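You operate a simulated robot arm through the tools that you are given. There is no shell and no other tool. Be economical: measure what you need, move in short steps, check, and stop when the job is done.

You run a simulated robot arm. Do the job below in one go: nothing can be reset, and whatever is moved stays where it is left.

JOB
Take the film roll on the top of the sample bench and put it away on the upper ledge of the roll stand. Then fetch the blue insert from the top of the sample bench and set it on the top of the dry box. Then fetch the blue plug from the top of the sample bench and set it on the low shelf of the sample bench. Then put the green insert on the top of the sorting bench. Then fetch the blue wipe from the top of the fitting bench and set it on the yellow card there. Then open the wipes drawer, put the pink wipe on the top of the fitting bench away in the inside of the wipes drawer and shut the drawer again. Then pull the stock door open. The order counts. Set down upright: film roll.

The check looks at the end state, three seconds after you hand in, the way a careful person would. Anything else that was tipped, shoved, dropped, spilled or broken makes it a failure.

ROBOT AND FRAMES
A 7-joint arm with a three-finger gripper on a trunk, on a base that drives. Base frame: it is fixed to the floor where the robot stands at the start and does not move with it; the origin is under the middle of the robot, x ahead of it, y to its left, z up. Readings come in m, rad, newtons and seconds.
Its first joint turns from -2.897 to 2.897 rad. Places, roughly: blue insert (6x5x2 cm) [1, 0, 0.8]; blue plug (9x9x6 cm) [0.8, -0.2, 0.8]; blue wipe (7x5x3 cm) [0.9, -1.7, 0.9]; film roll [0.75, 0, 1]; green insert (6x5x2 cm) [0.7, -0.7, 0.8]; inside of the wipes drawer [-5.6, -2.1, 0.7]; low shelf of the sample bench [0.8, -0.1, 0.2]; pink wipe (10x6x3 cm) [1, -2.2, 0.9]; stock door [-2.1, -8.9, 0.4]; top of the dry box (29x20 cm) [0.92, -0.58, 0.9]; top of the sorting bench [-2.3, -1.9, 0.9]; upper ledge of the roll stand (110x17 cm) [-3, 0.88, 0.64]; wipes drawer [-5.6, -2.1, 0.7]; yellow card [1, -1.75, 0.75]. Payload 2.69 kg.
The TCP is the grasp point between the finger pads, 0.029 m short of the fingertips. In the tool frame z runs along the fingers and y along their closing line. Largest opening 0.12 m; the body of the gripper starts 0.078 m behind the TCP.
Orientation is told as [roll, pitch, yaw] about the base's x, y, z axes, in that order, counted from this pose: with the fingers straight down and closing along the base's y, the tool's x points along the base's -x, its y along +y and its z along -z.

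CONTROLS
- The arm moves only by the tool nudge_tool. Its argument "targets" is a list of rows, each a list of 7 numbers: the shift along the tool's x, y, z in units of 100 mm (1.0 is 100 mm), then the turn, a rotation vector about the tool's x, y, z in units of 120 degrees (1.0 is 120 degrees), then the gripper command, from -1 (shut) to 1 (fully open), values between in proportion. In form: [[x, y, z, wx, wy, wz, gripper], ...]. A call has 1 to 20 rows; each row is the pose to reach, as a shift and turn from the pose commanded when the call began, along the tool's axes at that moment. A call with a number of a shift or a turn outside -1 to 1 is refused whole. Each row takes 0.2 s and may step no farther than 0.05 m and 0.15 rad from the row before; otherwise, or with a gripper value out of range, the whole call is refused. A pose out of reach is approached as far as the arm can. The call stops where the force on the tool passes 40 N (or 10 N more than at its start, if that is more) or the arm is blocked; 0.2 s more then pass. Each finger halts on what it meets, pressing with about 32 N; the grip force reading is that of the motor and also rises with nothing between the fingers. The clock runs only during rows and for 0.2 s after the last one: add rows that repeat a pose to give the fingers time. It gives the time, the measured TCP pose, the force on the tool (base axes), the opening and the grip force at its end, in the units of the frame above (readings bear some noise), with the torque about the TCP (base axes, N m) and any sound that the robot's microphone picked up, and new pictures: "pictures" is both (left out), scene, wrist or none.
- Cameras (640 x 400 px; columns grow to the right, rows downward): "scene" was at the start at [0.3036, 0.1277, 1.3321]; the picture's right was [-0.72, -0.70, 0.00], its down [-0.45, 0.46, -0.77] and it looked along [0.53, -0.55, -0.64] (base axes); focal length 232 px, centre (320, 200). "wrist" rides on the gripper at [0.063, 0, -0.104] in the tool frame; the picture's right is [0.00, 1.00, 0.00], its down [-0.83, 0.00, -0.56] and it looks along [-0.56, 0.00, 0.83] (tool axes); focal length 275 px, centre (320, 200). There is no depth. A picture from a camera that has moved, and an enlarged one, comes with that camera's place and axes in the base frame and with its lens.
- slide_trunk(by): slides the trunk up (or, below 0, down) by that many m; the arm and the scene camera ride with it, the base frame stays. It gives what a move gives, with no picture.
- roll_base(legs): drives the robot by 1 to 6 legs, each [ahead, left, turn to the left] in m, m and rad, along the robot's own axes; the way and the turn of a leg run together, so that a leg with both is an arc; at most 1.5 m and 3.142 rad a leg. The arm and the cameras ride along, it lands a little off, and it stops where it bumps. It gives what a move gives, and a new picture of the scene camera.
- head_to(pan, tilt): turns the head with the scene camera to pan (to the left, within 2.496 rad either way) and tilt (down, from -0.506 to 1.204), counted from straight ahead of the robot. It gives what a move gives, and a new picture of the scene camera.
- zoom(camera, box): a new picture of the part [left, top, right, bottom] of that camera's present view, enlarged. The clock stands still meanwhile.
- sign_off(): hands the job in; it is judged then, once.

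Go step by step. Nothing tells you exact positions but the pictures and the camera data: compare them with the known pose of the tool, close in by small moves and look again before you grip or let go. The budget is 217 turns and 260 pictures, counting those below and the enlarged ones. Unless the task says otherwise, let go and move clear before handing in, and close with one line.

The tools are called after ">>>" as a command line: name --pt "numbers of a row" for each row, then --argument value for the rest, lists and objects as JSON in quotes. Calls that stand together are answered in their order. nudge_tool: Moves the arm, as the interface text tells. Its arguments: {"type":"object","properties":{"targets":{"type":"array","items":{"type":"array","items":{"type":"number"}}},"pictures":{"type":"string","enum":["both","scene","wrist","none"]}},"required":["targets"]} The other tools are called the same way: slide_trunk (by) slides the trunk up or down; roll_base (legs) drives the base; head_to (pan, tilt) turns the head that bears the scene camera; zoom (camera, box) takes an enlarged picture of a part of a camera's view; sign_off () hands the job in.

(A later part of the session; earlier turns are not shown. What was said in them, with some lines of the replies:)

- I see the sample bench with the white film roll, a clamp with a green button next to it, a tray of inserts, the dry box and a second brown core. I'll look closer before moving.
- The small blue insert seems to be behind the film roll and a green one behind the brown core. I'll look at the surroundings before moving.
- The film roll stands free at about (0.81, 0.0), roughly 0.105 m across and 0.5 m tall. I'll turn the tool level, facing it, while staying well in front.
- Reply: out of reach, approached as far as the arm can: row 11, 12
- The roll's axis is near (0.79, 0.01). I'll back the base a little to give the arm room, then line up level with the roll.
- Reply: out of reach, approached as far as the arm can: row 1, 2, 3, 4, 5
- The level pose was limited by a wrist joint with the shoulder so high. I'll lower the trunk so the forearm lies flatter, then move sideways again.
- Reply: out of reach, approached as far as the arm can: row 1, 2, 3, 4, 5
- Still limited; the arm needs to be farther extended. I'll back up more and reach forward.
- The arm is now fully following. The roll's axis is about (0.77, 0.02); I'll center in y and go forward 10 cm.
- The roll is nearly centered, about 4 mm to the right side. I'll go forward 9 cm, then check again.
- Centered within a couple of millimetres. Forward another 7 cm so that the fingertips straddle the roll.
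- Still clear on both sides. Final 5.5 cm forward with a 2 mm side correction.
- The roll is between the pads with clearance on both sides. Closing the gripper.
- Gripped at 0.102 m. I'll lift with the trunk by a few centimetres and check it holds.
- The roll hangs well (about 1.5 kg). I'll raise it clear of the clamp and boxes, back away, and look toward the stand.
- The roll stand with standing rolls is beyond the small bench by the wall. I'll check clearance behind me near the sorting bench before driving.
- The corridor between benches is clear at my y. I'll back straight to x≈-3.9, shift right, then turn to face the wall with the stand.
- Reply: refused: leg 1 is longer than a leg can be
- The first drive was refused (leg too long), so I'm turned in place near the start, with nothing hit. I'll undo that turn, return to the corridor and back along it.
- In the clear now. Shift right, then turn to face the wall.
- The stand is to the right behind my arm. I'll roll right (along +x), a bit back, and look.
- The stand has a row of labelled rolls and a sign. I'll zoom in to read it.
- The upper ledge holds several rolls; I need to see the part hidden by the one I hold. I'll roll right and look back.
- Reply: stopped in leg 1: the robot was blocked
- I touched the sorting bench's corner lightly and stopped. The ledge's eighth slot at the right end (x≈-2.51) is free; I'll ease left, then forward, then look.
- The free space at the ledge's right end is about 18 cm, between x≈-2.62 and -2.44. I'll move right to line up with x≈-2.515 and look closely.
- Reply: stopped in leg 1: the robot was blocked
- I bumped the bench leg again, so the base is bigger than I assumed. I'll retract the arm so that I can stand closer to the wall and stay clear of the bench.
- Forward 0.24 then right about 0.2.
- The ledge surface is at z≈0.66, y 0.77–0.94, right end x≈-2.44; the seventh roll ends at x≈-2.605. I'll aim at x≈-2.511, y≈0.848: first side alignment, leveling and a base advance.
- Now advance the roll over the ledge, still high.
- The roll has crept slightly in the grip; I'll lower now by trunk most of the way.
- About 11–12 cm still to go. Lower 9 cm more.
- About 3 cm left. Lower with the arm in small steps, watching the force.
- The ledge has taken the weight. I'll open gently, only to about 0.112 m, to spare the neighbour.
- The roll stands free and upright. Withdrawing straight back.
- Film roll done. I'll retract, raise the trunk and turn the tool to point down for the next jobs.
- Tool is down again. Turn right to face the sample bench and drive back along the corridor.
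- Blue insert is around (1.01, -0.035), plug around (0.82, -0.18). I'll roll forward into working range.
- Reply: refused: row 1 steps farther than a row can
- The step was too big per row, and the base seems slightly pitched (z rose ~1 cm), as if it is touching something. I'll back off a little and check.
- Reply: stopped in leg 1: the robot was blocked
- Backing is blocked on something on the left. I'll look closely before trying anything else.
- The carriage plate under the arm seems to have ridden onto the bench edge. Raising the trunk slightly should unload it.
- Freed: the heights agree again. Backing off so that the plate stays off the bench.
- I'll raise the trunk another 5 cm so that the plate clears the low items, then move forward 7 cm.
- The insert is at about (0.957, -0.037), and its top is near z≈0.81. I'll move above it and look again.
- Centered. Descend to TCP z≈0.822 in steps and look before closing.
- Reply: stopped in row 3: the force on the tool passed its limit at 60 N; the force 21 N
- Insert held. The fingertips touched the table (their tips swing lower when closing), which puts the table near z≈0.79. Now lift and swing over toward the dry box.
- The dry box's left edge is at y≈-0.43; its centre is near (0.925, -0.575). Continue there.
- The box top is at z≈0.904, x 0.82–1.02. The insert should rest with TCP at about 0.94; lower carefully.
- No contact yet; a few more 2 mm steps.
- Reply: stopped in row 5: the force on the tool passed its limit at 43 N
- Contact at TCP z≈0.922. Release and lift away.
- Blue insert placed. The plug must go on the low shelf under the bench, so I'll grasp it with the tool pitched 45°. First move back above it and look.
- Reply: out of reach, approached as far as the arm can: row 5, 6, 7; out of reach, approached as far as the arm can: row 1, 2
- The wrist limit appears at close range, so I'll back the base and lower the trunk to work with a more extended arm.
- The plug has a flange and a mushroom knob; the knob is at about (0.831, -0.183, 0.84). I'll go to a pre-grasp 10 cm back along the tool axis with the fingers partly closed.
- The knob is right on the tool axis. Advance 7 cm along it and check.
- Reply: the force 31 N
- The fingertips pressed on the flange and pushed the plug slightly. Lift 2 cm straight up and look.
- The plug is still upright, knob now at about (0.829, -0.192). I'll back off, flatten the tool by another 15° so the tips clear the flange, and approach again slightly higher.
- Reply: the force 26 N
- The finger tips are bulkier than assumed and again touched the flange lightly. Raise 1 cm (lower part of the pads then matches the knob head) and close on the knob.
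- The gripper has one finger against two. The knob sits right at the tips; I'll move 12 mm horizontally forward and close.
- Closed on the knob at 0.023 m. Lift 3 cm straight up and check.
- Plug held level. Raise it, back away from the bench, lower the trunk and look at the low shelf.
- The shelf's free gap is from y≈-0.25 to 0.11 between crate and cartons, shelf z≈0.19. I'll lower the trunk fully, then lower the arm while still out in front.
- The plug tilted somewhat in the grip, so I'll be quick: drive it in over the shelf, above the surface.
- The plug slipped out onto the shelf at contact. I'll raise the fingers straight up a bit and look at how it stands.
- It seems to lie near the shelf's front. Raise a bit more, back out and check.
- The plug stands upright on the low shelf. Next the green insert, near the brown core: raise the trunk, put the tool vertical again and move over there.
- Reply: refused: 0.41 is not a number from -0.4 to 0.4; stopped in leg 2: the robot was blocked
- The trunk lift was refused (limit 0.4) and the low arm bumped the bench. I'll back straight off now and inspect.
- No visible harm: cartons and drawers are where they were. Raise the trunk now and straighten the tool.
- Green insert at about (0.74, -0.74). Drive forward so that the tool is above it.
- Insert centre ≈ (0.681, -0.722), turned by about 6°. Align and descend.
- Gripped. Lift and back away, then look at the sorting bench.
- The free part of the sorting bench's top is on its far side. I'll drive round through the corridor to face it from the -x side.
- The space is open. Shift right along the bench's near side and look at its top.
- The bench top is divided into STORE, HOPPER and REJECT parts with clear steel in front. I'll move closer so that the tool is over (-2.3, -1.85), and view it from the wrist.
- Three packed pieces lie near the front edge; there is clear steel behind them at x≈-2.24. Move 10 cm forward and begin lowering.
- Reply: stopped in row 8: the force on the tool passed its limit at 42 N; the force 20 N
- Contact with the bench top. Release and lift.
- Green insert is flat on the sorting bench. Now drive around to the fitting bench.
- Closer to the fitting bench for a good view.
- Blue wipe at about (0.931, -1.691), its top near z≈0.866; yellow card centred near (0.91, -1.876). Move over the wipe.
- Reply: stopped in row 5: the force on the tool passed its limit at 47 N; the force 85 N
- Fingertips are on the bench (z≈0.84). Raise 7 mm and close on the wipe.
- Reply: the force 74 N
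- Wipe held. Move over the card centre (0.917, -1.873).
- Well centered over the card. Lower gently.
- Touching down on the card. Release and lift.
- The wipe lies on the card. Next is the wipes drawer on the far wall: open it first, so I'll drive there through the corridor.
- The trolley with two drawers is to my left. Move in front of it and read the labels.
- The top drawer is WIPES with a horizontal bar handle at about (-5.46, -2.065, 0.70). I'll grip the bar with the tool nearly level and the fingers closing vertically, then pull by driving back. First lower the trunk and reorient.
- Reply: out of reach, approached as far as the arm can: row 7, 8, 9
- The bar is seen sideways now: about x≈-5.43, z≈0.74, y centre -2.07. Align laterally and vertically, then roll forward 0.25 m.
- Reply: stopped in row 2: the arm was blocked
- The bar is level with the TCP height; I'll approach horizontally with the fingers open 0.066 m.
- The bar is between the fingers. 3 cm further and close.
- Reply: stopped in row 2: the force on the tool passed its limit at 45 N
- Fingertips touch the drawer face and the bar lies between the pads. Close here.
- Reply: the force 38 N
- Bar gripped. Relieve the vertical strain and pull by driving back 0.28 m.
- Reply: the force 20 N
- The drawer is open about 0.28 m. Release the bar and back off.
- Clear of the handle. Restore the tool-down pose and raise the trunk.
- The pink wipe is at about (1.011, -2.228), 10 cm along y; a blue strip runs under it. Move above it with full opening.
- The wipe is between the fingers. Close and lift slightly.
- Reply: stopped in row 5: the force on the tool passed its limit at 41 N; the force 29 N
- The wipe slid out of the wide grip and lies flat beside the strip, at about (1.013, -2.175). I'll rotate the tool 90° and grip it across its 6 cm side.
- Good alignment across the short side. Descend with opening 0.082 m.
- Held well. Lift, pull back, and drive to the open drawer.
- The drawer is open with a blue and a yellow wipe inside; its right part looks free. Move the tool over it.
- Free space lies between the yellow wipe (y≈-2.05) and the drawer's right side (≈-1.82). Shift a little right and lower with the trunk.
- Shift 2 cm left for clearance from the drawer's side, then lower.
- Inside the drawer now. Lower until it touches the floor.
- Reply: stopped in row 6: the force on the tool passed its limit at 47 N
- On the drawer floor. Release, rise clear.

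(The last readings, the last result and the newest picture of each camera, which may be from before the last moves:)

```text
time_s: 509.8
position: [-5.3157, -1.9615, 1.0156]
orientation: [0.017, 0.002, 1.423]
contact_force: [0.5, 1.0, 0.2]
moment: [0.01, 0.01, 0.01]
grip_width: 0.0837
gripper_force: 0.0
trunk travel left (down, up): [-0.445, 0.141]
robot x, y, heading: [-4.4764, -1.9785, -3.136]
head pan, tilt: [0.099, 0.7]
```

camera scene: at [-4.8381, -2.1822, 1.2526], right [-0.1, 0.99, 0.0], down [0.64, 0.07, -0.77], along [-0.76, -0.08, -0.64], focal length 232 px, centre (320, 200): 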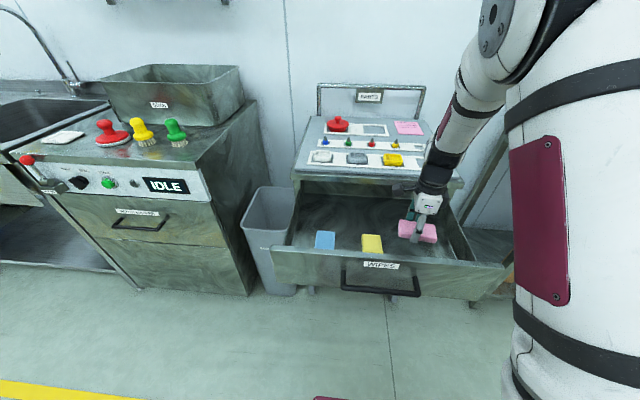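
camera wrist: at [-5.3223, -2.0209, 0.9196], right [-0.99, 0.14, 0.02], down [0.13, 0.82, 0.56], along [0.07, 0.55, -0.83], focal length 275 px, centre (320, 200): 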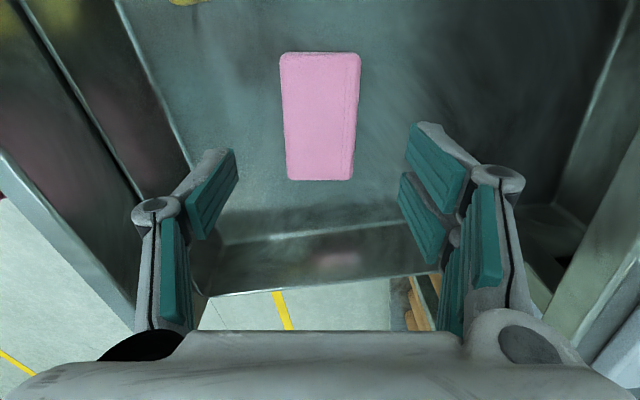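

The pink wipe lies in the drawer. Back off, turn the tool straight, close the fingers and lower to handle height to push it shut.

>>> roll_base --legs '[[-0.45, 0.1, 0]]'

>>> nudge_tool --pt "0 0 0 0 0 -0.0625 -0.5" --pt "0 0 0 0 0 -0.125 -1" --pt "0 0 0 0 0 -0.1875 -1" --pt "0 0 0 0 0 -0.25 -1" --pt "0 0 0 0 0 -0.3125 -1" --pt "0 0 0 0 0 -0.375 -1" --pt "0 0 0 0 0 -0.4375 -1" --pt "0 0 0 0 0 -0.5 -1" --pt "0 0 0 0 0 -0.5625 -1" --pt "0 0 0 0 0 -0.625 -1" --pt "0 0 0 0 0 -0.6875 -1" --pt "0 0 0 0 0 -0.75 -1" --pt "0 0 0 0 0 -0.81 -1" --pictures "none"

>>> slide_trunk --by -0.255

```text
time_s: 512.6
position: [-4.8512, -2.0601, 1.0174]
orientation: [0.018, 0.0, 1.418]
contact_force: [0.0, -0.6, -1.3]
moment: [-0.01, -0.02, 0.01]
grip_width: 0.0842
gripper_force: 0.1
trunk travel left (down, up): [-0.445, 0.141]
robot x, y, heading: [-4.0181, -2.081, 3.142]
head pan, tilt: [0.099, 0.7]
camera scene: at [-4.2736, -2.2828, 1.4518], right [-0.1, 1.0, 0.0], down [0.64, 0.06, -0.76], along [-0.76, -0.07, -0.64], focal length 232 px, centre (320, 200)
```

scene: 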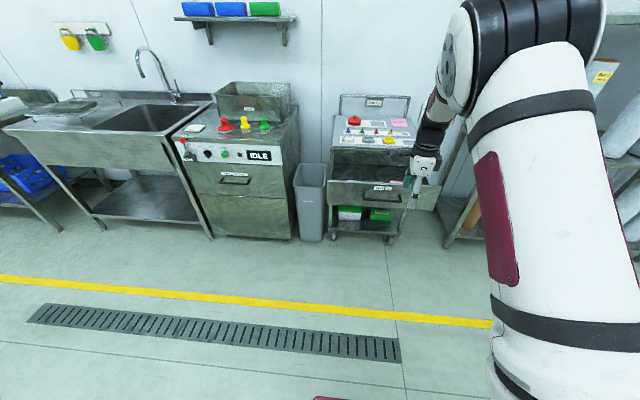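

```text
time_s: 515.4
position: [-4.8501, -2.0589, 1.0146]
orientation: [-0.001, -0.018, 3.117]
contact_force: [-0.1, 0.0, 0.0]
moment: [-0.01, 0.02, -0.04]
grip_width: 0.0002
gripper_force: 28.3
trunk travel left (down, up): [-0.445, 0.141]
robot x, y, heading: [-4.014, -2.0792, 3.136]
head pan, tilt: [0.099, 0.7]
```

```text
time_s: 518.0
position: [-4.8497, -2.0593, 0.7607]
orientation: [-0.003, -0.018, 3.117]
contact_force: [-0.4, 0.3, -0.3]
moment: [0.0, 0.01, 0.01]
grip_width: 0.0002
gripper_force: 28.4
trunk travel left (down, up): [-0.19, 0.396]
robot x, y, heading: [-4.0124, -2.0825, 3.146]
head pan, tilt: [0.099, 0.7]
```

>>> slide_trunk --by -0.018

>>> roll_base --legs '[[0.3, 0, 0], [0.18, 0, 0]]'

```text
time_s: 518.7
position: [-4.8495, -2.06, 0.7432]
orientation: [-0.002, -0.018, 3.116]
contact_force: [-0.6, -0.2, 0.2]
moment: [0.02, -0.02, -0.01]
grip_width: 0.0001
gripper_force: 28.6
trunk travel left (down, up): [-0.172, 0.414]
robot x, y, heading: [-4.0129, -2.083, 3.14]
head pan, tilt: [0.099, 0.7]
```

```text
time_s: 521.9
position: [-5.3311, -2.0571, 0.7431]
orientation: [-0.003, -0.018, 3.114]
contact_force: [0.2, -0.5, 1.4]
moment: [0.03, 0.0, -0.04]
grip_width: 0.0001
gripper_force: 28.6
trunk travel left (down, up): [-0.172, 0.414]
robot x, y, heading: [-4.4983, -2.0818, 3.141]
head pan, tilt: [0.099, 0.7]
camera scene: at [-4.8732, -2.2803, 1.1793], right [-0.1, 1.0, 0.0], down [0.64, 0.06, -0.76], along [-0.76, -0.07, -0.64], focal length 232 px, centre (320, 200)
```

scene: 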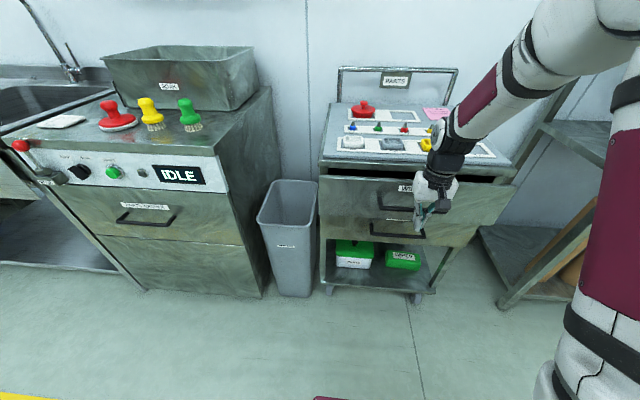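

Almost shut. Push the rest with the arm in small steps until it stops.

>>> nudge_tool --pt "-0.1 0 0 0 0 0 -1" --pt "-0.2 0 0 0 0 0 -1" --pt "-0.3 0 0 0 0 0 -1" --pt "-0.4 0 0 0 0 0 -1" --pt "-0.5 0 0 0 0 0 -1" --pt "-0.6 0 0 0 0 0 -1" --pt "-0.7 0 0 0 0 0 -1" --pt "-0.8 0 0 0 0 0 -1" --pictures "none"

>>> zoom --camera "scene" --box '[310, 130, 530, 300]'

```text
time_s: 523.2
position: [-5.3762, -2.0554, 0.7434]
orientation: [-0.002, 0.003, 3.115]
contact_force: [8.8, -0.7, 2.2]
moment: [0.03, 0.1, 0.05]
grip_width: 0.0001
gripper_force: 28.9
trunk travel left (down, up): [-0.172, 0.414]
robot x, y, heading: [-4.4956, -2.084, 3.138]
head pan, tilt: [0.099, 0.7]
stopped in row 6: the force on the tool passed its limit at 52 N (the readings are from after the stop); the commanded pose is now the measured one
```

```text
2.35 times, centred on (420, 215) of scene
camera zoom: at [-4.8725, -2.2803, 1.1794], right [-0.1, 1.0, 0.0], down [0.64, 0.06, -0.77], along [-0.76, -0.07, -0.64], focal length 546 px, centre (85, 165)
```

zoom: 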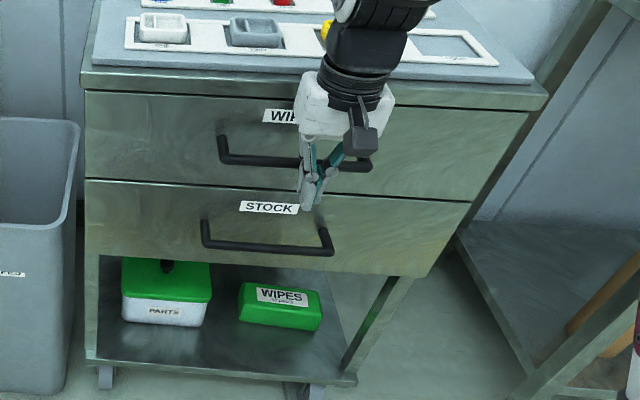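

The drawer is shut flush. Now the stock door, far to the -y side. Back off, raise the arm and turn to look down the aisle.

>>> roll_base --legs '[[-0.5, 0, 0]]'

>>> slide_trunk --by 0.3

>>> roll_base --legs '[[0, 0, 1.571]]'

>>> head_to --pan 0.3 --tilt 0.2

```text
time_s: 526.1
position: [-4.8791, -2.0611, 0.7427]
orientation: [-0.002, 0.0, 3.12]
contact_force: [-0.2, -1.2, 0.2]
moment: [0.02, -0.01, -0.01]
grip_width: 0.0
gripper_force: 28.6
trunk travel left (down, up): [-0.172, 0.414]
robot x, y, heading: [-4.0006, -2.081, -3.135]
head pan, tilt: [0.099, 0.7]
camera scene: at [-4.3731, -2.2827, 1.1793], right [-0.1, 0.99, 0.0], down [0.64, 0.07, -0.76], along [-0.76, -0.08, -0.64], focal length 232 px, centre (320, 200)
```

scene: 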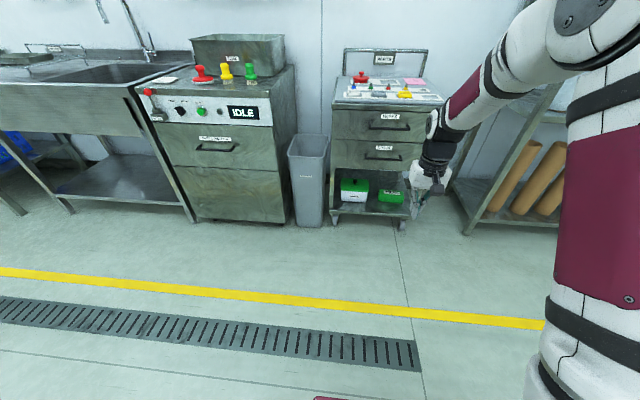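

```text
time_s: 529.1
position: [-4.8803, -2.0617, 1.0431]
orientation: [-0.003, 0.001, 3.122]
contact_force: [0.5, -1.0, -0.4]
moment: [-0.02, -0.03, 0.01]
grip_width: 0.0003
gripper_force: 28.3
trunk travel left (down, up): [-0.472, 0.114]
robot x, y, heading: [-4.0004, -2.0772, -3.138]
head pan, tilt: [0.099, 0.7]
```

```text
time_s: 533.3
position: [-4.021, -2.9628, 1.043]
orientation: [-0.002, 0.0, -1.596]
contact_force: [0.7, 0.4, -0.6]
moment: [0.02, 0.0, 0.02]
grip_width: 0.0002
gripper_force: 28.0
trunk travel left (down, up): [-0.472, 0.114]
robot x, y, heading: [-3.9964, -2.0839, -1.573]
head pan, tilt: [0.099, 0.7]
camera scene: at [-3.7996, -2.3192, 1.4791], right [-1.0, -0.1, 0.0], down [-0.06, 0.64, -0.76], along [0.08, -0.76, -0.64], focal length 232 px, centre (320, 200)
```

scene: 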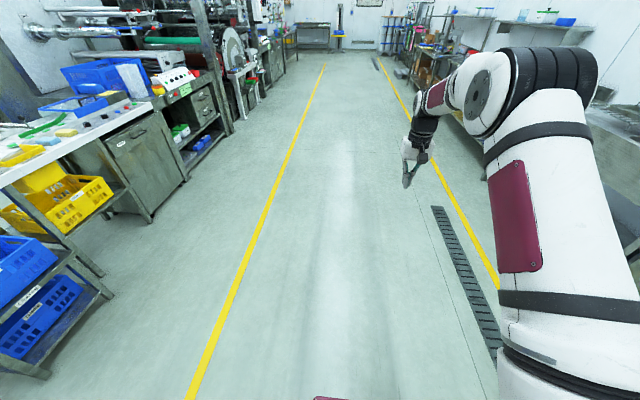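

```text
time_s: 534.2
position: [-4.0216, -2.9617, 1.0444]
orientation: [-0.002, 0.0, -1.595]
contact_force: [0.6, 0.0, -0.3]
moment: [-0.01, 0.01, -0.01]
grip_width: 0.0002
gripper_force: 28.8
trunk travel left (down, up): [-0.472, 0.114]
robot x, y, heading: [-3.9934, -2.0816, -1.579]
head pan, tilt: [0.3, 0.201]
camera scene: at [-3.7805, -2.3238, 1.5244], right [-0.96, -0.29, 0.0], down [-0.06, 0.19, -0.98], along [0.29, -0.94, -0.2], focal length 232 px, centre (320, 200)
```

scene: 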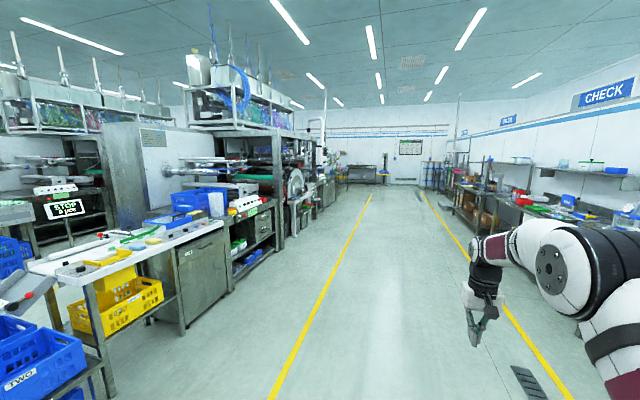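

The aisle is clear. Drive down it about 5 m, then look left.

>>> roll_base --legs '[[1.4, 0, 0.006], [1.4, 0, 0], [1.4, 0, 0], [0.9, 0, 0]]'

>>> head_to --pan 0.9 --tilt 0.35

```text
time_s: 558.3
position: [-4.1035, -7.9769, 1.0446]
orientation: [-0.001, 0.0, -1.634]
contact_force: [0.0, 0.1, -0.2]
moment: [0.01, -0.02, 0.01]
grip_width: 0.0
gripper_force: 28.6
trunk travel left (down, up): [-0.472, 0.114]
robot x, y, heading: [-4.0431, -7.0987, -1.608]
head pan, tilt: [0.3, 0.201]
camera scene: at [-3.8388, -7.3461, 1.5245], right [-0.97, -0.26, 0.0], down [-0.05, 0.19, -0.98], along [0.25, -0.95, -0.2], focal length 232 px, centre (320, 200)
```

scene: 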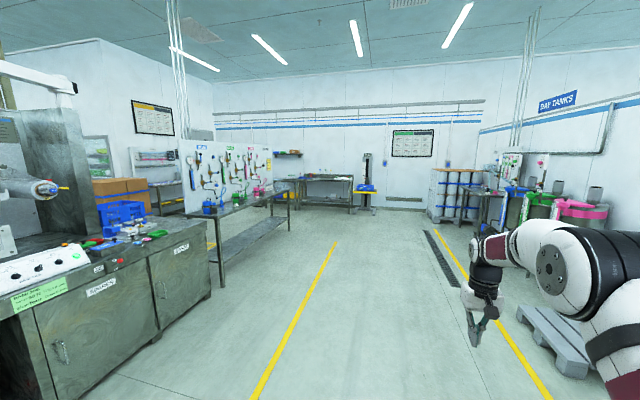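

```text
time_s: 559.3
position: [-4.1044, -7.9777, 1.0443]
orientation: [-0.003, 0.0, -1.633]
contact_force: [-0.2, 0.3, 0.7]
moment: [-0.01, 0.01, 0.0]
grip_width: 0.0
gripper_force: 28.3
trunk travel left (down, up): [-0.472, 0.114]
robot x, y, heading: [-4.0459, -7.0978, -1.606]
head pan, tilt: [0.901, 0.351]
camera scene: at [-3.7923, -7.3168, 1.5105], right [-0.65, -0.76, 0.0], down [-0.26, 0.22, -0.94], along [0.71, -0.61, -0.34], focal length 232 px, centre (320, 200)
```

scene: 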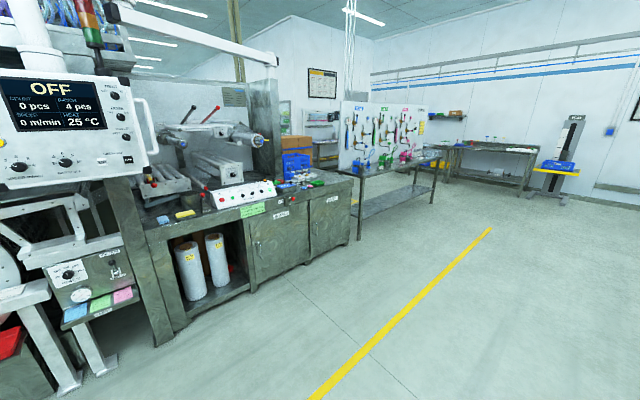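

Cabinet doors with labels are on the left. Zoom to read them.

>>> zoom --camera "scene" --box '[220, 160, 380, 280]'

```text
3.33 times, centred on (300, 220) of scene
camera zoom: at [-3.7923, -7.3168, 1.5105], right [-0.65, -0.76, 0.0], down [-0.26, 0.22, -0.94], along [0.71, -0.61, -0.34], focal length 773 px, centre (387, 133)
```

zoom: 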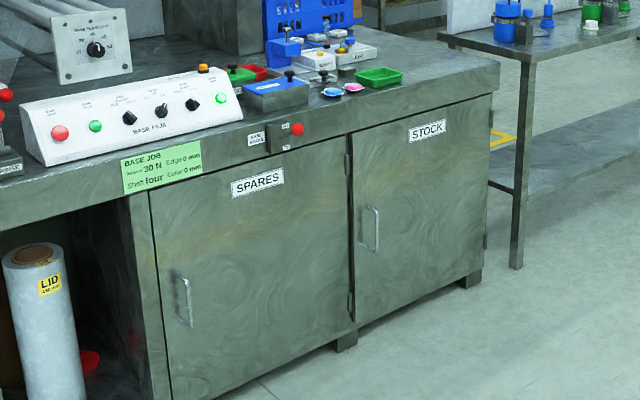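

The right-hand door is STOCK: handle (vertical bar) near (-2.15, -8.675, 0.42), hinges on its right (y≈-9.25). Drive level with it and turn to face it.

>>> roll_base --legs '[[1.45, 0, 0], [0.12, 0, 0], [0, 0, 1.606]]'

>>> head_to --pan 0.0 --tilt 0.5

```text
time_s: 571.0
position: [-3.2267, -8.6767, 1.0433]
orientation: [-0.002, 0.0, -0.052]
contact_force: [-0.1, -0.9, -0.8]
moment: [0.02, -0.01, 0.02]
grip_width: 0.0001
gripper_force: 28.8
trunk travel left (down, up): [-0.472, 0.114]
robot x, y, heading: [-4.1088, -8.629, -0.028]
head pan, tilt: [0.901, 0.351]
camera scene: at [-3.8917, -8.3739, 1.5104], right [0.77, -0.64, 0.0], down [-0.22, -0.26, -0.94], along [0.6, 0.72, -0.34], focal length 232 px, centre (320, 200)
```

scene: 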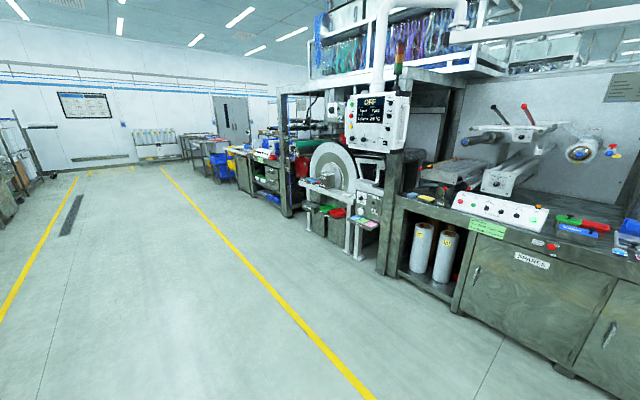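

```text
time_s: 572.2
position: [-3.2264, -8.6762, 1.0433]
orientation: [-0.002, -0.001, -0.05]
contact_force: [-0.7, -0.3, 0.0]
moment: [0.02, 0.03, -0.04]
grip_width: 0.0
gripper_force: 28.9
trunk travel left (down, up): [-0.472, 0.114]
robot x, y, heading: [-4.1067, -8.6279, -0.028]
head pan, tilt: [0.0, 0.499]
camera scene: at [-3.8606, -8.4477, 1.4968], right [-0.03, -1.0, 0.0], down [-0.48, 0.01, -0.88], along [0.88, -0.02, -0.48], focal length 232 px, centre (320, 200)
```

scene: 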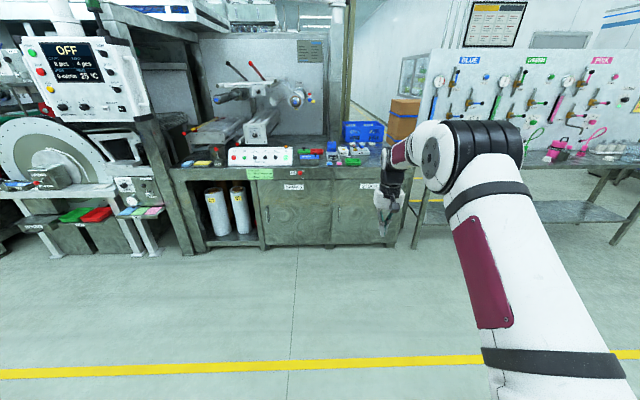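

Lower the trunk fully and pitch the tool toward the door.

>>> slide_trunk --by -0.4

>>> nudge_tool --pt "-0.12 0 0.05 0 -0.06 0 0" --pt "-0.24 0 0.1 0 -0.12 0 0" --pt "-0.36 0 0.15 0 -0.18 0 0" --pt "-0.48 0 0.2 0 -0.24 0 0.2" --pt "-0.6 0 0.25 0 -0.3 0 0.2" --pt "-0.72 0 0.3 0 -0.36 0 0.2" --pt "-0.84 0 0.35 0 -0.42 0 0.2" --pt "-0.95 0 0.4 0 -0.48 0 0.2" --pt "-1 0 0.4 0 -0.507 0.012 0.2" --pictures "none"

>>> slide_trunk --by -0.07

```text
time_s: 576.1
position: [-3.2254, -8.6766, 0.6429]
orientation: [-0.002, 0.0, -0.05]
contact_force: [0.6, -0.2, 0.5]
moment: [-0.03, -0.02, 0.01]
grip_width: 0.0
gripper_force: 28.9
trunk travel left (down, up): [-0.072, 0.514]
robot x, y, heading: [-4.1077, -8.6291, -0.024]
head pan, tilt: [0.0, 0.499]
```

```text
time_s: 578.1
position: [-3.127, -8.6823, 0.6039]
orientation: [0.022, -1.063, -0.092]
contact_force: [0.6, -1.2, -0.3]
moment: [-0.01, -0.01, 0.02]
grip_width: 0.072
gripper_force: 0.1
trunk travel left (down, up): [-0.072, 0.514]
robot x, y, heading: [-4.1082, -8.6282, -0.025]
head pan, tilt: [0.0, 0.499]
```

```text
time_s: 579.2
position: [-3.1265, -8.6833, 0.5332]
orientation: [0.023, -1.06, -0.09]
contact_force: [-0.3, 0.2, -0.9]
moment: [-0.02, 0.01, -0.02]
grip_width: 0.0721
gripper_force: 0.2
trunk travel left (down, up): [-0.002, 0.584]
robot x, y, heading: [-4.1072, -8.6262, -0.029]
head pan, tilt: [0.0, 0.499]
```

>>> nudge_tool --pt "0.4 0 0.22 0 0 0 0.2" --pt "0.8 0 0.45 0 0 -0.012 0.2" --pt "0.87 0 0.49 0 0 -0.02 0.2" --pictures "none"

>>> roll_base --legs '[[0.75, 0, 0.028]]'

>>> nudge_tool --pt "0 0 0 0 0 0 0.2" --pictures "wrist"

```text
time_s: 580.0
position: [-3.127, -8.681, 0.4336]
orientation: [-0.052, -1.06, -0.005]
contact_force: [0.1, 0.9, 0.3]
moment: [0.0, -0.03, -0.01]
grip_width: 0.0721
gripper_force: 0.0
trunk travel left (down, up): [-0.002, 0.584]
robot x, y, heading: [-4.1065, -8.6271, -0.028]
head pan, tilt: [0.0, 0.499]
```

```text
time_s: 584.0
position: [-2.3739, -8.6779, 0.4328]
orientation: [-0.05, -1.062, 0.01]
contact_force: [-0.4, -0.3, -0.6]
moment: [-0.02, 0.0, -0.04]
grip_width: 0.0722
gripper_force: 0.1
trunk travel left (down, up): [-0.002, 0.584]
robot x, y, heading: [-3.3588, -8.6426, -0.008]
head pan, tilt: [0.0, 0.499]
camera scene: at [-2.9674, -8.4598, 1.0274], right [-0.01, -1.0, 0.0], down [-0.48, 0.01, -0.88], along [0.88, -0.01, -0.48], focal length 232 px, centre (320, 200)
```

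scene: 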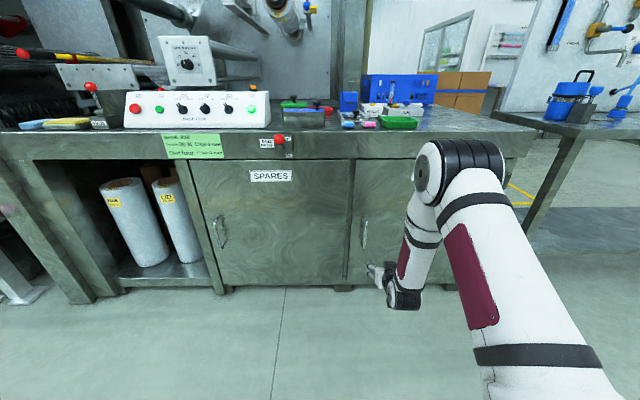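

```text
time_s: 584.4
position: [-2.3752, -8.6784, 0.4329]
orientation: [-0.053, -1.061, 0.011]
contact_force: [0.0, 0.2, -0.2]
moment: [0.01, 0.01, 0.01]
grip_width: 0.0721
gripper_force: 0.0
trunk travel left (down, up): [-0.002, 0.584]
robot x, y, heading: [-3.3534, -8.6434, -0.014]
head pan, tilt: [0.0, 0.499]
camera wrist: at [-2.4962, -8.6731, 0.4274], right [0.03, 1.0, -0.03], down [-0.08, 0.03, 1.0], along [1.0, -0.03, 0.08], focal length 275 px, centre (320, 200)
```

wrist: 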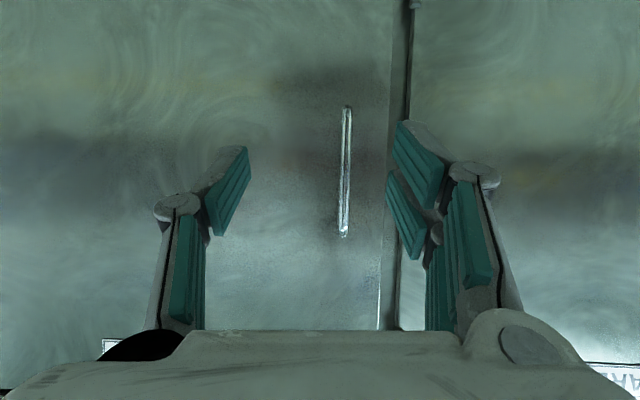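

The handle spans z 0.34–0.50 at y≈-8.653. Align and approach horizontally.

>>> nudge_tool --pt "-0.16 0.12 0.29 0 0 0 0.1" --pt "-0.33 0.25 0.58 0 0 0 0.1" --pt "-0.489 0.25 0.872 0 0 0 0.1" --pictures "wrist"

```text
time_s: 585.2
position: [-2.2727, -8.6577, 0.4304]
orientation: [-0.053, -1.061, 0.012]
contact_force: [0.5, 0.1, -0.8]
moment: [0.02, -0.01, 0.03]
grip_width: 0.066
gripper_force: 0.1
trunk travel left (down, up): [-0.002, 0.584]
robot x, y, heading: [-3.3599, -8.6432, -0.009]
head pan, tilt: [0.0, 0.499]
camera wrist: at [-2.3952, -8.6509, 0.4251], right [0.03, 1.0, -0.03], down [-0.08, 0.03, 1.0], along [1.0, -0.03, 0.08], focal length 275 px, centre (320, 200)
```

wrist: 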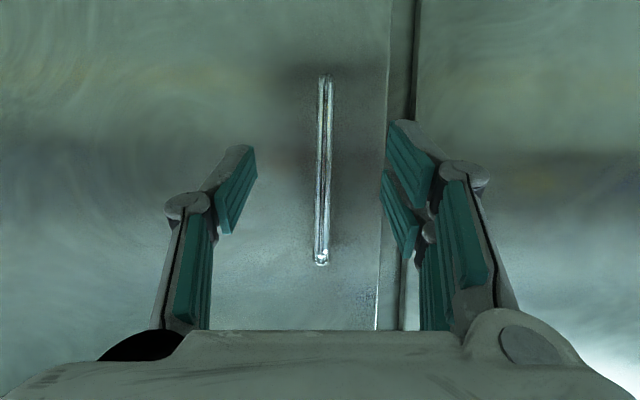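

Handle at x≈-2.159. Advance 10 cm and close.

>>> nudge_tool --pt "-0.16 0.0 0.29 0 0 0 0.1" --pt "-0.33 0.01 0.58 0 0 0 0.1" --pt "-0.42 0.02 0.75 0 0 0 0.1" --pt "-0.489 0.02 0.872 0 0 0 0.1" --pt "-0.489 0.02 0.872 0 0 0 -0.4" --pt "-0.489 0.02 0.872 0 0 0 -1" --pt "-0.489 0.02 0.872 0 0 0 -1" --pt "-0.489 0.02 0.872 0 0 0 -1" --pictures "wrist"

```text
time_s: 586.3
position: [-2.1766, -8.6478, 0.4321]
orientation: [-0.051, -1.053, 0.022]
contact_force: [-35.5, 10.7, 14.6]
moment: [0.3, -0.74, 1.41]
grip_width: 0.0472
gripper_force: 8.1
trunk travel left (down, up): [-0.002, 0.584]
robot x, y, heading: [-3.3552, -8.6458, -0.015]
head pan, tilt: [0.0, 0.499]
stopped in row 5: the force on the tool passed its limit at 49 N (the readings are from after the stop); the commanded pose is now the measured one
camera wrist: at [-2.2985, -8.6435, 0.4269], right [0.02, 1.0, -0.03], down [-0.07, 0.03, 1.0], along [1.0, -0.02, 0.07], focal length 275 px, centre (320, 200)
```

wrist: 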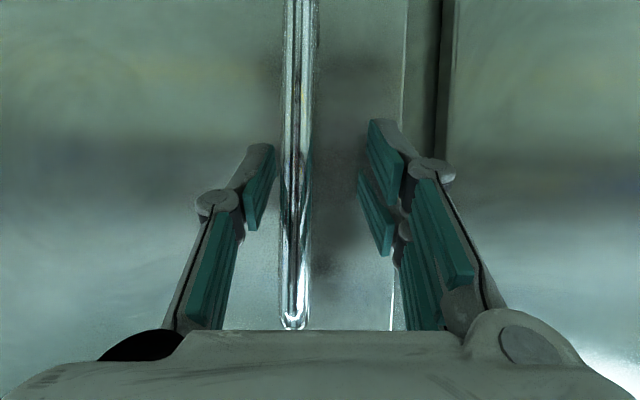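

Tips touch the door; back 6 mm, recentre and close on the bar.

>>> nudge_tool --pt "0.03 -0.08 -0.06 0 0 0 -0.2" --pt "0.03 -0.08 -0.06 0 0 0 -0.6" --pt "0.03 -0.08 -0.06 0 0 0 -1" --pt "0.03 -0.08 -0.06 0 0 0 -1" --pt "0.03 -0.08 -0.06 0 0 0 -1" --pictures "wrist"

```text
time_s: 587.5
position: [-2.1822, -8.6572, 0.4301]
orientation: [-0.046, -1.052, 0.016]
contact_force: [-0.2, 20.6, -3.5]
moment: [1.5, -0.21, -0.1]
grip_width: 0.0129
gripper_force: 39.7
trunk travel left (down, up): [-0.002, 0.584]
robot x, y, heading: [-3.3571, -8.6392, -0.011]
head pan, tilt: [0.0, 0.499]
camera wrist: at [-2.3043, -8.6527, 0.4255], right [0.02, 1.0, -0.03], down [-0.07, 0.03, 1.0], along [1.0, -0.02, 0.07], focal length 275 px, centre (320, 200)
```

wrist: 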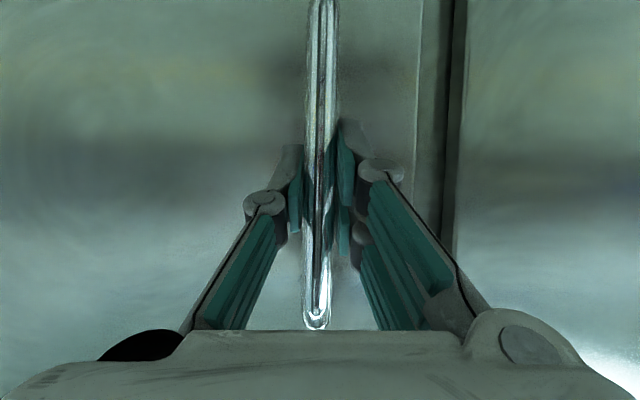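

Bar gripped. Pull the door along its arc with the base, first to about 30°.

>>> roll_base --legs '[[-0.103, -0.017, 0], [-0.098, -0.034, 0], [-0.091, -0.051, 0]]'

```text
time_s: 590.0
position: [-2.4191, -8.7374, 0.4302]
orientation: [-0.05, -1.057, 0.004]
contact_force: [1.4, -0.3, -0.7]
moment: [1.21, -0.08, -0.03]
grip_width: 0.013
gripper_force: 39.8
trunk travel left (down, up): [-0.002, 0.584]
robot x, y, heading: [-3.5925, -8.7154, -0.015]
head pan, tilt: [0.0, 0.499]
stopped in leg 3: the force on the tool passed its limit at 43 N (the readings are from after the stop); the commanded pose is now the measured one
camera scene: at [-3.2037, -8.5288, 1.0274], right [-0.01, -1.0, 0.0], down [-0.48, 0.01, -0.88], along [0.88, -0.01, -0.48], focal length 232 px, centre (320, 200)
```

scene: 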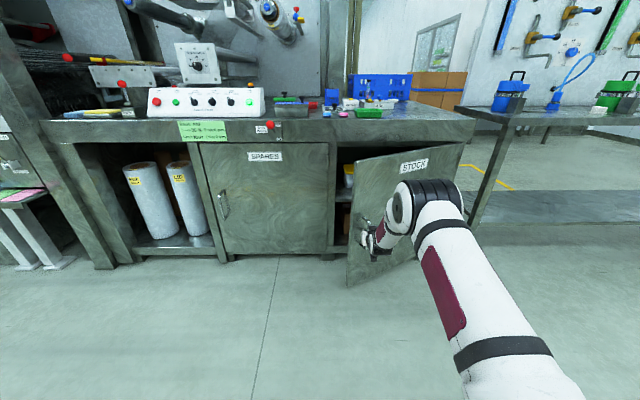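

The door is about 29° open (effective radius ≈0.51 m). Continue, turning the base with the door so that the grip doesn't bind.

>>> roll_base --legs '[[-0.101, -0.287, 0.197]]'

```text
time_s: 592.0
position: [-2.5021, -8.8028, 0.4299]
orientation: [-0.054, -1.055, 0.183]
contact_force: [1.3, 0.1, -0.4]
moment: [1.21, 0.3, -0.01]
grip_width: 0.0133
gripper_force: 39.7
trunk travel left (down, up): [-0.002, 0.584]
robot x, y, heading: [-3.662, -8.9873, 0.17]
head pan, tilt: [0.0, 0.499]
stopped in leg 1: the force on the tool passed its limit at 41 N (the readings are from after the stop); the commanded pose is now the measured one
camera scene: at [-3.3145, -8.7334, 1.0274], right [0.17, -0.99, 0.0], down [-0.47, -0.08, -0.88], along [0.87, 0.15, -0.48], focal length 232 px, centre (320, 200)
```

scene: 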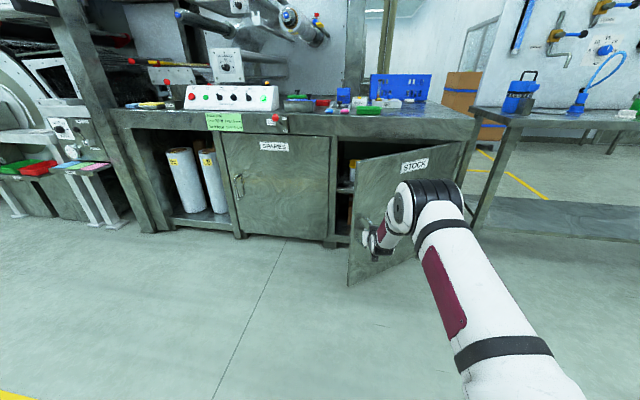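

Tracking well. Another 15°.

>>> roll_base --legs '[[-0.112, -0.383, 0.262]]'

```text
time_s: 594.5
position: [-2.5862, -8.9021, 0.4296]
orientation: [-0.057, -1.056, 0.455]
contact_force: [4.4, -3.7, -1.9]
moment: [1.08, 0.51, 0.01]
grip_width: 0.0131
gripper_force: 39.4
trunk travel left (down, up): [-0.002, 0.584]
robot x, y, heading: [-3.6556, -9.3857, 0.442]
head pan, tilt: [0.0, 0.499]
camera scene: at [-3.3875, -9.0502, 1.0273], right [0.43, -0.91, 0.0], down [-0.43, -0.2, -0.88], along [0.79, 0.37, -0.48], focal length 232 px, centre (320, 200)
```

scene: 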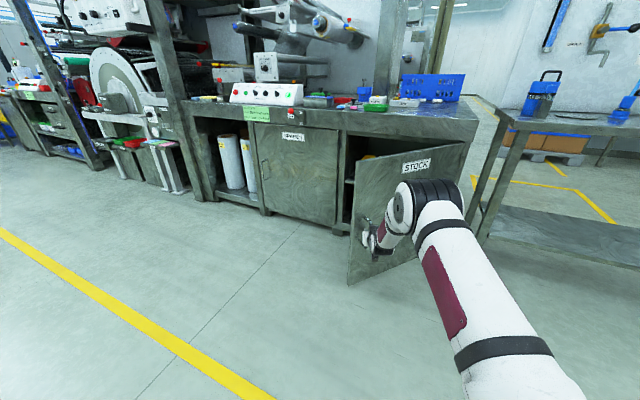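

About 55°. One more arc to roughly 75°.

>>> roll_base --legs '[[-0.152, -0.508, 0.349]]'

```text
time_s: 596.3
position: [-2.6229, -8.969, 0.4308]
orientation: [-0.041, -1.056, 0.602]
contact_force: [0.1, 0.7, 0.3]
moment: [0.79, 0.78, 0.01]
grip_width: 0.0131
gripper_force: 39.3
trunk travel left (down, up): [-0.002, 0.584]
robot x, y, heading: [-3.6048, -9.6157, 0.596]
head pan, tilt: [0.0, 0.499]
stopped in leg 1: the force on the tool passed its limit at 41 N (the readings are from after the stop); the commanded pose is now the measured one
camera scene: at [-3.3883, -9.2447, 1.0274], right [0.56, -0.83, 0.0], down [-0.4, -0.27, -0.88], along [0.73, 0.49, -0.48], focal length 232 px, centre (320, 200)
```

scene: 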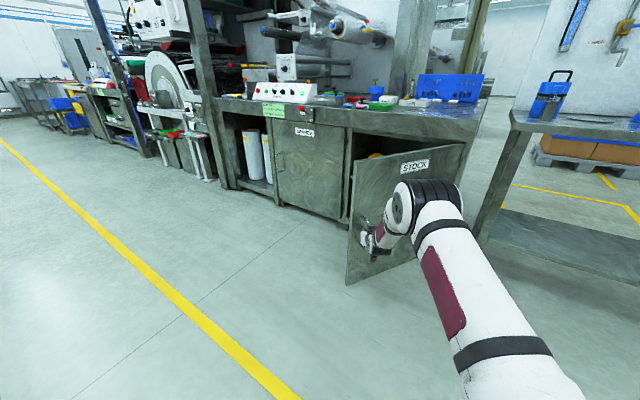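

>>> roll_base --legs '[[-0.114, -0.381, 0.262]]'

```text
time_s: 598.1
position: [-2.6507, -9.042, 0.4316]
orientation: [-0.03, -1.057, 0.752]
contact_force: [0.0, -0.6, 2.0]
moment: [0.6, 0.85, -0.01]
grip_width: 0.0127
gripper_force: 39.5
trunk travel left (down, up): [-0.002, 0.584]
robot x, y, heading: [-3.5155, -9.8372, 0.746]
head pan, tilt: [0.0, 0.499]
stopped in leg 1: the force on the tool passed its limit at 42 N (the readings are from after the stop); the commanded pose is now the measured one
camera scene: at [-3.3601, -9.436, 1.0274], right [0.68, -0.73, 0.0], down [-0.35, -0.32, -0.88], along [0.64, 0.6, -0.48], focal length 232 px, centre (320, 200)
```

scene: 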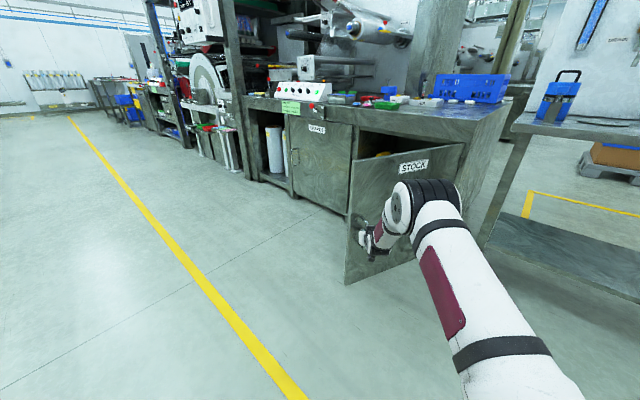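

The door is about 72° open. Release the bar gently and back straight out.

>>> nudge_tool --pt "0 0 0 0 0 0 -0.7" --pt "0 0 0 0 0 0 -0.5" --pt "0 0 0 0 0 0 -0.4" --pt "0 0 -0.1 0 0 0 -0.35" --pt "0 0 -0.25 0 0 0 -0.35" --pt "0.0 0 -0.4 0 0 0 -0.35" --pt "0.0 0 -0.6 0 0 0 -0.35" --pictures "wrist"

```text
time_s: 599.7
position: [-2.6895, -9.077, 0.4597]
orientation: [-0.035, -1.055, 0.758]
contact_force: [0.3, -0.5, -0.1]
moment: [-0.01, -0.01, 0.01]
grip_width: 0.039
gripper_force: 0.1
trunk travel left (down, up): [-0.002, 0.584]
robot x, y, heading: [-3.5138, -9.8349, 0.743]
head pan, tilt: [0.0, 0.499]
camera wrist: at [-2.7811, -9.156, 0.4553], right [-0.67, 0.74, -0.02], down [-0.07, -0.03, 1.0], along [0.74, 0.67, 0.07], focal length 275 px, centre (320, 200)
```

wrist: 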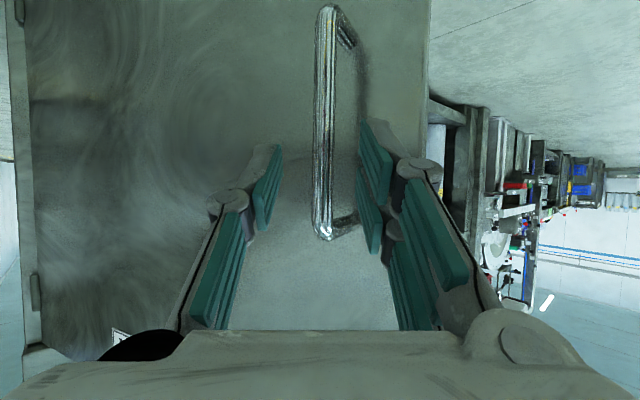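

Free of the handle. Back away and check the door.

>>> roll_base --legs '[[-0.45, 0, 0]]'

```text
time_s: 602.4
position: [-3.0217, -9.3824, 0.4613]
orientation: [-0.036, -1.058, 0.759]
contact_force: [0.9, -0.4, -0.4]
moment: [0.03, -0.04, 0.0]
grip_width: 0.0392
gripper_force: 0.0
trunk travel left (down, up): [-0.002, 0.584]
robot x, y, heading: [-3.8438, -10.1435, 0.749]
head pan, tilt: [0.0, 0.499]
camera scene: at [-3.6915, -9.7418, 1.0274], right [0.68, -0.73, 0.0], down [-0.35, -0.33, -0.88], along [0.64, 0.6, -0.48], focal length 232 px, centre (320, 200)
```

scene: 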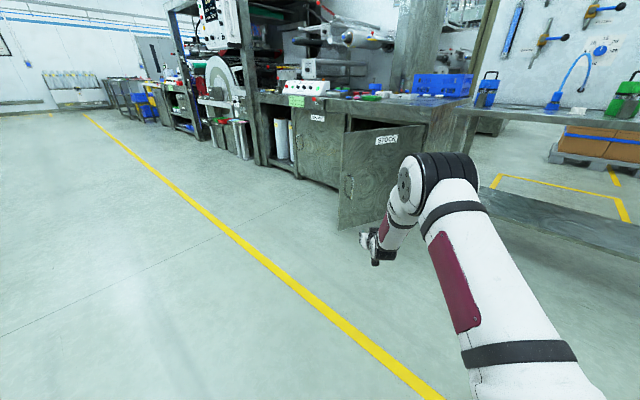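

The stock door stands wide open and my gripper is empty and clear. Handing in.

>>> sign_off

```text
The job is handed in.
```

The whole job was done in the order given and handed in. The film roll stands upright on the roll stand. The base or arm bumped the sorting and sample benches a few times, and I saw nothing moved.
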